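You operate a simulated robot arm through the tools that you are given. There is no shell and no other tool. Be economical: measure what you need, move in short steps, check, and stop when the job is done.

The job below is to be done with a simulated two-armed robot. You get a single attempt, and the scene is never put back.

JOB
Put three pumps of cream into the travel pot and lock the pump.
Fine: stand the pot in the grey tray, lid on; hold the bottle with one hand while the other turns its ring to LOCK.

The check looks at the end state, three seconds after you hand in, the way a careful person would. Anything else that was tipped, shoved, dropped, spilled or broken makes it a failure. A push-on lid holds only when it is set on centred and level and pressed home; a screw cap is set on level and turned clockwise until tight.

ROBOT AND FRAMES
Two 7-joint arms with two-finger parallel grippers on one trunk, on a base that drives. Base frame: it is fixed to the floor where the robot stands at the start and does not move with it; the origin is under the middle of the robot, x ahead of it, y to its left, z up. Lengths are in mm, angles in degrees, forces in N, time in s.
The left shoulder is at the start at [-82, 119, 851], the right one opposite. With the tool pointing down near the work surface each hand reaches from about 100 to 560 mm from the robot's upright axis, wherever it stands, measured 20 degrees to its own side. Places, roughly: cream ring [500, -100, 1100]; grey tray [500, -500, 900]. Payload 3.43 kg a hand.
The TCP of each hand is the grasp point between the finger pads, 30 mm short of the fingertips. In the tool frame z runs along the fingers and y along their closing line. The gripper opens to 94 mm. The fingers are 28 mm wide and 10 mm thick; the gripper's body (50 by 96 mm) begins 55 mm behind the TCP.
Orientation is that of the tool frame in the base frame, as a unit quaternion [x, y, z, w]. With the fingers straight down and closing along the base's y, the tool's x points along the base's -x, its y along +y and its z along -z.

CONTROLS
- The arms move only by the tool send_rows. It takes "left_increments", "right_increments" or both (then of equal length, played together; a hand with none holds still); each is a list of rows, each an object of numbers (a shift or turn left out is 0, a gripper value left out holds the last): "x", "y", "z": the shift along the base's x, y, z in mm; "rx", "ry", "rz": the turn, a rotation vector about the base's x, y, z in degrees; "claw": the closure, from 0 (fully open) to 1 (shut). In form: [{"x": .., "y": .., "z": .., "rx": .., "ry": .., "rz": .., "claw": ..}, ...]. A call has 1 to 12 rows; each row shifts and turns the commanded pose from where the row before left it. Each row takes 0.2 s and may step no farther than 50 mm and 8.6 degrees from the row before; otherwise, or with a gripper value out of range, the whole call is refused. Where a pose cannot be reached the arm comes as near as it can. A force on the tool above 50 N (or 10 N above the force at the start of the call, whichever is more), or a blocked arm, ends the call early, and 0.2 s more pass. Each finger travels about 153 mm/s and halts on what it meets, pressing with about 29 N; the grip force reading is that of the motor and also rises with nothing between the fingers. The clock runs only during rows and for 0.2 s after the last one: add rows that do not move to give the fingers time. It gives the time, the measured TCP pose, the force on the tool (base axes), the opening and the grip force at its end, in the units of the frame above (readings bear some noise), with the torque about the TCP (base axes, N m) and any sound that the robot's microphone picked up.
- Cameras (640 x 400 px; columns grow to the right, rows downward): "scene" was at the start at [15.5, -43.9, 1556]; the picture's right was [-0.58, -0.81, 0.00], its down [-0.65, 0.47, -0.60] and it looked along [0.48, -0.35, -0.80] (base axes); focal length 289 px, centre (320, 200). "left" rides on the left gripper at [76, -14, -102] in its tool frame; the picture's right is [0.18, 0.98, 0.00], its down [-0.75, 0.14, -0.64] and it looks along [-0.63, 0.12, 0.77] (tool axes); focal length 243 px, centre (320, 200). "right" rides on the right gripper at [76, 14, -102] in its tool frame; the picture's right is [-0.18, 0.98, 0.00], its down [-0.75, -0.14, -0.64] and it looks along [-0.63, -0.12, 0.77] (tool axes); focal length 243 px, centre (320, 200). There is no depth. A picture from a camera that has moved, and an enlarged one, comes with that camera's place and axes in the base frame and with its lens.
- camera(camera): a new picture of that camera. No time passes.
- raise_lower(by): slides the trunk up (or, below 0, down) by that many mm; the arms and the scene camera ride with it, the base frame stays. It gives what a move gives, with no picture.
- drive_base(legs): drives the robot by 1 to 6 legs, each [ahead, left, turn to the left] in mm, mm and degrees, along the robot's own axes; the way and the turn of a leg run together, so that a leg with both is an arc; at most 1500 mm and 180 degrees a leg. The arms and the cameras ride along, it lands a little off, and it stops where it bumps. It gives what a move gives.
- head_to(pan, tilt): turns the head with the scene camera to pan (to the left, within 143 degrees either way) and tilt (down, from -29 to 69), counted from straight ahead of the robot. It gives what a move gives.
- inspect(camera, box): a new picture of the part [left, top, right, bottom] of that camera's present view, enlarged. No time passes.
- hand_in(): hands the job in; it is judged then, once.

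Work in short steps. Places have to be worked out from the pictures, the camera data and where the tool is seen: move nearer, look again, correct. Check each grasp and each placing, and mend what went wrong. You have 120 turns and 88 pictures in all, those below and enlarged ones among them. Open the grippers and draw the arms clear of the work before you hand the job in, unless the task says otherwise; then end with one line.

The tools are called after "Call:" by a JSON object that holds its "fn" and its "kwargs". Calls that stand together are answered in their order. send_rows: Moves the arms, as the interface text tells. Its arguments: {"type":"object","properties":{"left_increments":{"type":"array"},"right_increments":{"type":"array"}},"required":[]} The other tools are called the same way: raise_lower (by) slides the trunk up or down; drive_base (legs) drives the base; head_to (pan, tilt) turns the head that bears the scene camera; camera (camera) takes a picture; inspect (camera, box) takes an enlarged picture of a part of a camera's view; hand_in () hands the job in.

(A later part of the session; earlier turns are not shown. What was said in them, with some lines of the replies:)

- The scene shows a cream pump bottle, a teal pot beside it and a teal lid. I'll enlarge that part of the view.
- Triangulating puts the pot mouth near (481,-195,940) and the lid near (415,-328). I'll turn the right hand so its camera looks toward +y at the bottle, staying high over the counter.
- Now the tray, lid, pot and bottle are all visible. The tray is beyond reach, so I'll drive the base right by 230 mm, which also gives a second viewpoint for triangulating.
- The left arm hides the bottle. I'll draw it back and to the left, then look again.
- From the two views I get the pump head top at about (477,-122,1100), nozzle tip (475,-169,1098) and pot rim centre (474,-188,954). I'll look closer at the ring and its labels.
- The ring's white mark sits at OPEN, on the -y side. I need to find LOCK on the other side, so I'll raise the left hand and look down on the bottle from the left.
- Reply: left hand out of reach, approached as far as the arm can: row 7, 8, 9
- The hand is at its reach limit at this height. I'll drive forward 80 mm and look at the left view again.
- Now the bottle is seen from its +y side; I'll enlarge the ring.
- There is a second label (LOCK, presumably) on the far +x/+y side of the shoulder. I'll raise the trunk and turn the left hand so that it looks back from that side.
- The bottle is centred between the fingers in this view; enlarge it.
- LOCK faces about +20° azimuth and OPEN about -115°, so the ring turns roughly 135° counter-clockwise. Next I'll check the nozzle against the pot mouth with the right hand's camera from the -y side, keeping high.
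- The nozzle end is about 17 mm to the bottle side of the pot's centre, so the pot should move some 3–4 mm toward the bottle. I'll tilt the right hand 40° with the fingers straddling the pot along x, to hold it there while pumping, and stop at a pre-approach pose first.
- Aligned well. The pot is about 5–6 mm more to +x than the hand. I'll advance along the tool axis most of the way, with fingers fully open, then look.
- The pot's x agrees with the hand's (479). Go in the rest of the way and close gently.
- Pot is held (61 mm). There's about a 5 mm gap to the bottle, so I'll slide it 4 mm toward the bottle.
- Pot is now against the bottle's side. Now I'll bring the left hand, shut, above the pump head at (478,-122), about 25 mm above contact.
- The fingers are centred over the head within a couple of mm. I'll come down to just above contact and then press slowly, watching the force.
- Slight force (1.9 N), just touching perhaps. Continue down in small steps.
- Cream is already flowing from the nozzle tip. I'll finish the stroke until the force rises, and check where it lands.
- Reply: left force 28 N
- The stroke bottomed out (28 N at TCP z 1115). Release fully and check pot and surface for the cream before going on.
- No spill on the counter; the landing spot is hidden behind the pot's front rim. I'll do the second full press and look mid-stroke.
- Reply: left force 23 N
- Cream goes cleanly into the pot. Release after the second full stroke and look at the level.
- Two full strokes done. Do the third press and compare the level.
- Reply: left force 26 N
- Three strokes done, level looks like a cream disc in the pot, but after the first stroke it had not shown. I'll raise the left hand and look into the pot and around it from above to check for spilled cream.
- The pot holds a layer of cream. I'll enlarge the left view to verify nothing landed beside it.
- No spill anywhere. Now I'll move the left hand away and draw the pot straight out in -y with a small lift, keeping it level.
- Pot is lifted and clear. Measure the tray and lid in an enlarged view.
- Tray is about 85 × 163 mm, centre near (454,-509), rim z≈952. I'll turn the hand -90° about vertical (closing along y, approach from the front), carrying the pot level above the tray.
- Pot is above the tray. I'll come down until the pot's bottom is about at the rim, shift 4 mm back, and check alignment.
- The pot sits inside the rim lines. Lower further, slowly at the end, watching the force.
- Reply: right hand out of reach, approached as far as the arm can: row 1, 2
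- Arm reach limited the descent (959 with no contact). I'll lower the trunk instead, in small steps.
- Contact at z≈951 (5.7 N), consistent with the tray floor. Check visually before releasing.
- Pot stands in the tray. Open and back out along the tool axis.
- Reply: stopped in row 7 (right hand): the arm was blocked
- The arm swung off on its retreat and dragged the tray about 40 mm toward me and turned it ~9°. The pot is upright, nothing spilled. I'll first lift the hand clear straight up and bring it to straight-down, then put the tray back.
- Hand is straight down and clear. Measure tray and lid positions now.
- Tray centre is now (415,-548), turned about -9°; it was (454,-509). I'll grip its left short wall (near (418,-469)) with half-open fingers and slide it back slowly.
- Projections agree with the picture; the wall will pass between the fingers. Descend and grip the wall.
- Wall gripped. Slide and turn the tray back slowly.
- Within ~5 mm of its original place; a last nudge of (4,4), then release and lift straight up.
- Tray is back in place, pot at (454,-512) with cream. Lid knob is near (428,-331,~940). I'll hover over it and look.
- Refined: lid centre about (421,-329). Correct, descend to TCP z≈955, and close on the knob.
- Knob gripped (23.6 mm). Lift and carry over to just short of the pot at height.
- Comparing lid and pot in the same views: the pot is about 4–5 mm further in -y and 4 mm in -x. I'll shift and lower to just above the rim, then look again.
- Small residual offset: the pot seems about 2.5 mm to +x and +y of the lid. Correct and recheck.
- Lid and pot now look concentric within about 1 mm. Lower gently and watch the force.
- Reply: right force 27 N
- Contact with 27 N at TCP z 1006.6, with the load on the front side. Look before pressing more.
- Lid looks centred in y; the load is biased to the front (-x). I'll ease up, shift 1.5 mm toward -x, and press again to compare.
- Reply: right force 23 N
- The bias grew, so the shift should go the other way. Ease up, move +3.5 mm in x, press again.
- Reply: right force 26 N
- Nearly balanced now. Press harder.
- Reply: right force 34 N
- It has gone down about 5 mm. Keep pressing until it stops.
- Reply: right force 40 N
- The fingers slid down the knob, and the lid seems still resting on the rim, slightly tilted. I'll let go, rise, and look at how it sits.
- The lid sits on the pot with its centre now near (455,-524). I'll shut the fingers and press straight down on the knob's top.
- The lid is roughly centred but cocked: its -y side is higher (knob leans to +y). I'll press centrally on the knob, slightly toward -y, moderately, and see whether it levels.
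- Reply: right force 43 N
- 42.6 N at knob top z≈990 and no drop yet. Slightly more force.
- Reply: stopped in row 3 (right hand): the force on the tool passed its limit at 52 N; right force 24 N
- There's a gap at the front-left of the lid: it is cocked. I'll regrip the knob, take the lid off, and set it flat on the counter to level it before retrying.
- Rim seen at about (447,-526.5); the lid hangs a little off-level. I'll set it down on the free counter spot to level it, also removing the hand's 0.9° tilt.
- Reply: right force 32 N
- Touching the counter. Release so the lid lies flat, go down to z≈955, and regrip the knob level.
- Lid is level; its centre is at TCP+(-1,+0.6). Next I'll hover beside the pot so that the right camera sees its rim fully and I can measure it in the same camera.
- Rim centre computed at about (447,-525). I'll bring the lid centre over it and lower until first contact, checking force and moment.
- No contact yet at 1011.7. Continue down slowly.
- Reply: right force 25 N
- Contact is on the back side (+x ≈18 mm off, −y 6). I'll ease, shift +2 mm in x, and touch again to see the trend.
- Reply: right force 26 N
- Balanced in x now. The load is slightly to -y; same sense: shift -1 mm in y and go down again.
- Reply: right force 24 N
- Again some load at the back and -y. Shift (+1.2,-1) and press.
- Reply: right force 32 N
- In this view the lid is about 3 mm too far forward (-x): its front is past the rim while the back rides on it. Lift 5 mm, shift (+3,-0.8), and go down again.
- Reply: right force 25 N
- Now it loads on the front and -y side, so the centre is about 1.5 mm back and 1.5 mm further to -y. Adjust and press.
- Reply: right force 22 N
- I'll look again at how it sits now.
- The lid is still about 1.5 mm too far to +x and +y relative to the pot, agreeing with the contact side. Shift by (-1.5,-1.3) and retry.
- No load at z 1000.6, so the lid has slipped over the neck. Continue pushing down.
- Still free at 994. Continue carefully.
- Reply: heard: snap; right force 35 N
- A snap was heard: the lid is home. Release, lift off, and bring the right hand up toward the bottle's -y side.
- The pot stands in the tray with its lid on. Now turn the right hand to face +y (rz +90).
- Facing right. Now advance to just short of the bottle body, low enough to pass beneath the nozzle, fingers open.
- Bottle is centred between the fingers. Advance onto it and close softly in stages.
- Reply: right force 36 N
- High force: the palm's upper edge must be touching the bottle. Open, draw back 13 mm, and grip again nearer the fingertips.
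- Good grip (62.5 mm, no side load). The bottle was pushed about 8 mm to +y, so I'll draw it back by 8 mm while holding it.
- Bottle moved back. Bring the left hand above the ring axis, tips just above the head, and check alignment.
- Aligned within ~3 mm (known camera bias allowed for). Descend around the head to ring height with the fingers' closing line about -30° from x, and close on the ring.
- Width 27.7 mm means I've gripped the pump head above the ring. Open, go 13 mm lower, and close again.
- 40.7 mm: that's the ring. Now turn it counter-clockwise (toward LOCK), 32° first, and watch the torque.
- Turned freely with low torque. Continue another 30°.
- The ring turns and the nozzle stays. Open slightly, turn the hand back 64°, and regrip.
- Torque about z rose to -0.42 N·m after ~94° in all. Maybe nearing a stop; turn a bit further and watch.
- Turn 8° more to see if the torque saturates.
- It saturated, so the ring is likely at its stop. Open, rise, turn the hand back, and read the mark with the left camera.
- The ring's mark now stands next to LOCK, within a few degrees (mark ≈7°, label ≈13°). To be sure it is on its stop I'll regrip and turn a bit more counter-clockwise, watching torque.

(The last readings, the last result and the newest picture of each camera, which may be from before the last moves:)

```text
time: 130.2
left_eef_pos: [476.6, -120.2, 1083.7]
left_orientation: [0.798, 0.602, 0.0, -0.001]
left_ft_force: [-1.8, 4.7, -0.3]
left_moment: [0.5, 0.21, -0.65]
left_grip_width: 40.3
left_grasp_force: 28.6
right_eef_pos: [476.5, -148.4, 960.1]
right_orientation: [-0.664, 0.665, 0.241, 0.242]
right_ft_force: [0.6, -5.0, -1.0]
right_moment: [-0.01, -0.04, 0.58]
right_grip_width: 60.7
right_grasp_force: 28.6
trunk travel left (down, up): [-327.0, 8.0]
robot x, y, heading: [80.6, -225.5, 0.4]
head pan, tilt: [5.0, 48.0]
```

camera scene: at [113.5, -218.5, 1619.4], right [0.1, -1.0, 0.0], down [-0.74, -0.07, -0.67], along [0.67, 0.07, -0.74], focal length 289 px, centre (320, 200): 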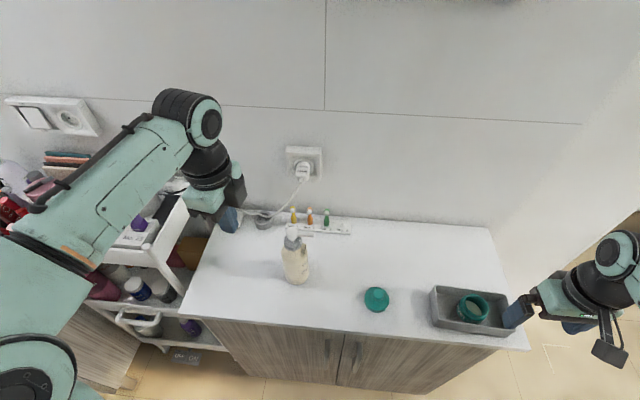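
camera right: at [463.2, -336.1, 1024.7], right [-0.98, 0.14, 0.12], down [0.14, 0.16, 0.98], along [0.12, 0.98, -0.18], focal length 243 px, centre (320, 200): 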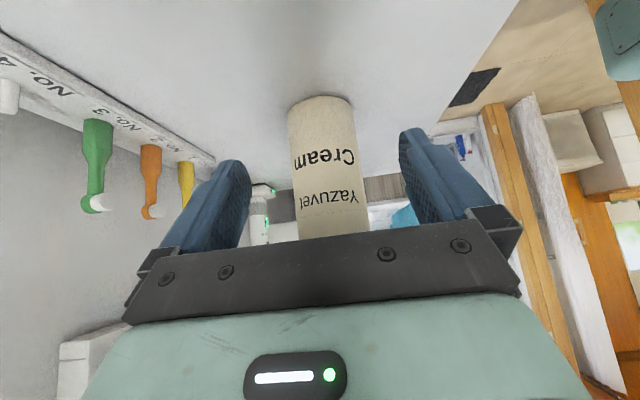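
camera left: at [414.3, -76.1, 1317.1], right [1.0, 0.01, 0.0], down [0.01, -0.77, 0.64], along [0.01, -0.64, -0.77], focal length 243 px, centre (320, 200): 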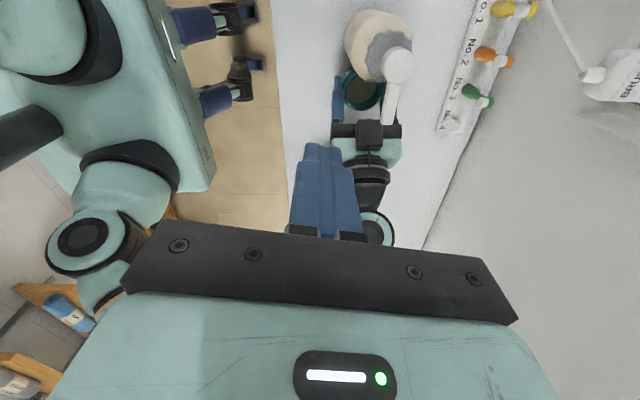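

Torque jumped to -0.65 N·m within 10°: the ring is against its LOCK stop. Release the left hand and lift it away.

Call:
{"fn": "send_rows", "kwargs": {"left_increments": [{"rz": -2}, {"claw": 0.4}, {"claw": 0.2}, {"claw": 0}, {"z": 20}, {"z": 30}, {"z": 40}, {"y": 40, "x": -10, "z": 20}, {"y": 40, "x": -20}, {"y": 40, "x": -20}, {"x": -20}, {}]}}

Call:
{"fn": "send_rows", "kwargs": {"right_increments": [{"claw": 0.25}, {"claw": 0.1}, {"claw": 0}, {}, {"y": -10}, {"y": -20, "z": 3}, {"y": -30, "z": 10}, {"y": -30, "z": 20}, {"y": -30, "z": 30}, {"y": -30, "z": 35}, {"x": -10, "z": 30}, {}]}}

Call:
{"fn": "camera", "kwargs": {"camera": "scene"}}

```text
time: 132.8
left_eef_pos: [404.9, -1.3, 1194.7]
left_orientation: [0.81, 0.586, 0.001, -0.001]
left_ft_force: [0.2, -0.2, -0.2]
left_moment: [0.01, 0.02, -0.02]
left_grip_width: 94.2
left_grasp_force: 0.0
right_eef_pos: [478.3, -148.0, 959.2]
right_orientation: [-0.663, 0.666, 0.242, 0.243]
right_ft_force: [-0.5, -0.3, -1.9]
right_moment: [-0.1, 0.04, 0.05]
right_grip_width: 60.7
right_grasp_force: 29.4
trunk travel left (down, up): [-327.0, 8.0]
robot x, y, heading: [81.3, -223.9, 0.9]
head pan, tilt: [5.0, 48.0]
```

```text
time: 135.4
left_eef_pos: [404.4, -0.5, 1193.3]
left_orientation: [0.81, 0.587, 0.0, 0.0]
left_ft_force: [0.0, -0.4, 0.3]
left_moment: [0.01, 0.05, 0.0]
left_grip_width: 93.9
left_grasp_force: 0.0
right_eef_pos: [469.8, -298.3, 1087.7]
right_orientation: [-0.663, 0.666, 0.241, 0.242]
right_ft_force: [-0.6, -0.5, -0.1]
right_moment: [0.02, -0.01, 0.01]
right_grip_width: 94.1
right_grasp_force: 0.2
trunk travel left (down, up): [-327.0, 8.0]
robot x, y, heading: [77.4, -224.4, 0.8]
head pan, tilt: [5.0, 48.0]
```

```text
0 pictures are left
camera scene: at [114.4, -218.9, 1619.4], right [0.1, -1.0, 0.0], down [-0.74, -0.07, -0.67], along [0.67, 0.07, -0.74], focal length 289 px, centre (320, 200)
```

scene: 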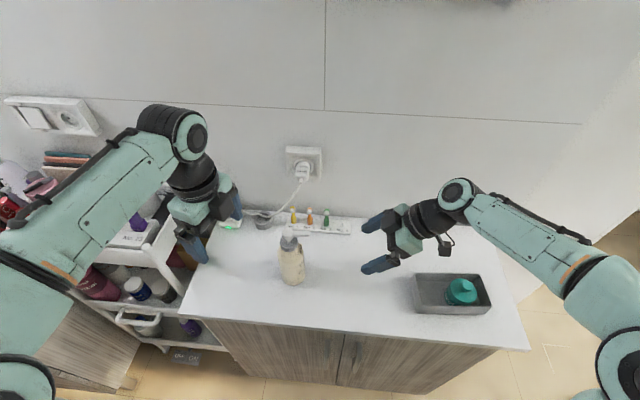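

The bottle stands upright with its ring at LOCK, and the pot is in the tray with its lid on. Both hands are open and clear, so I'm handing in.

Call:
{"fn": "hand_in", "kwargs": {}}

```text
The job is handed in.
```

I gave the pump three full strokes into the travel pot, snapped the lid on, stood the pot in the grey tray and turned the ring to its LOCK stop. Cream showed in the pot only from the second stroke. On the way the tray got dragged about 40 mm and the bottle pushed about 8 mm, and I moved both back to within a few millimetres.
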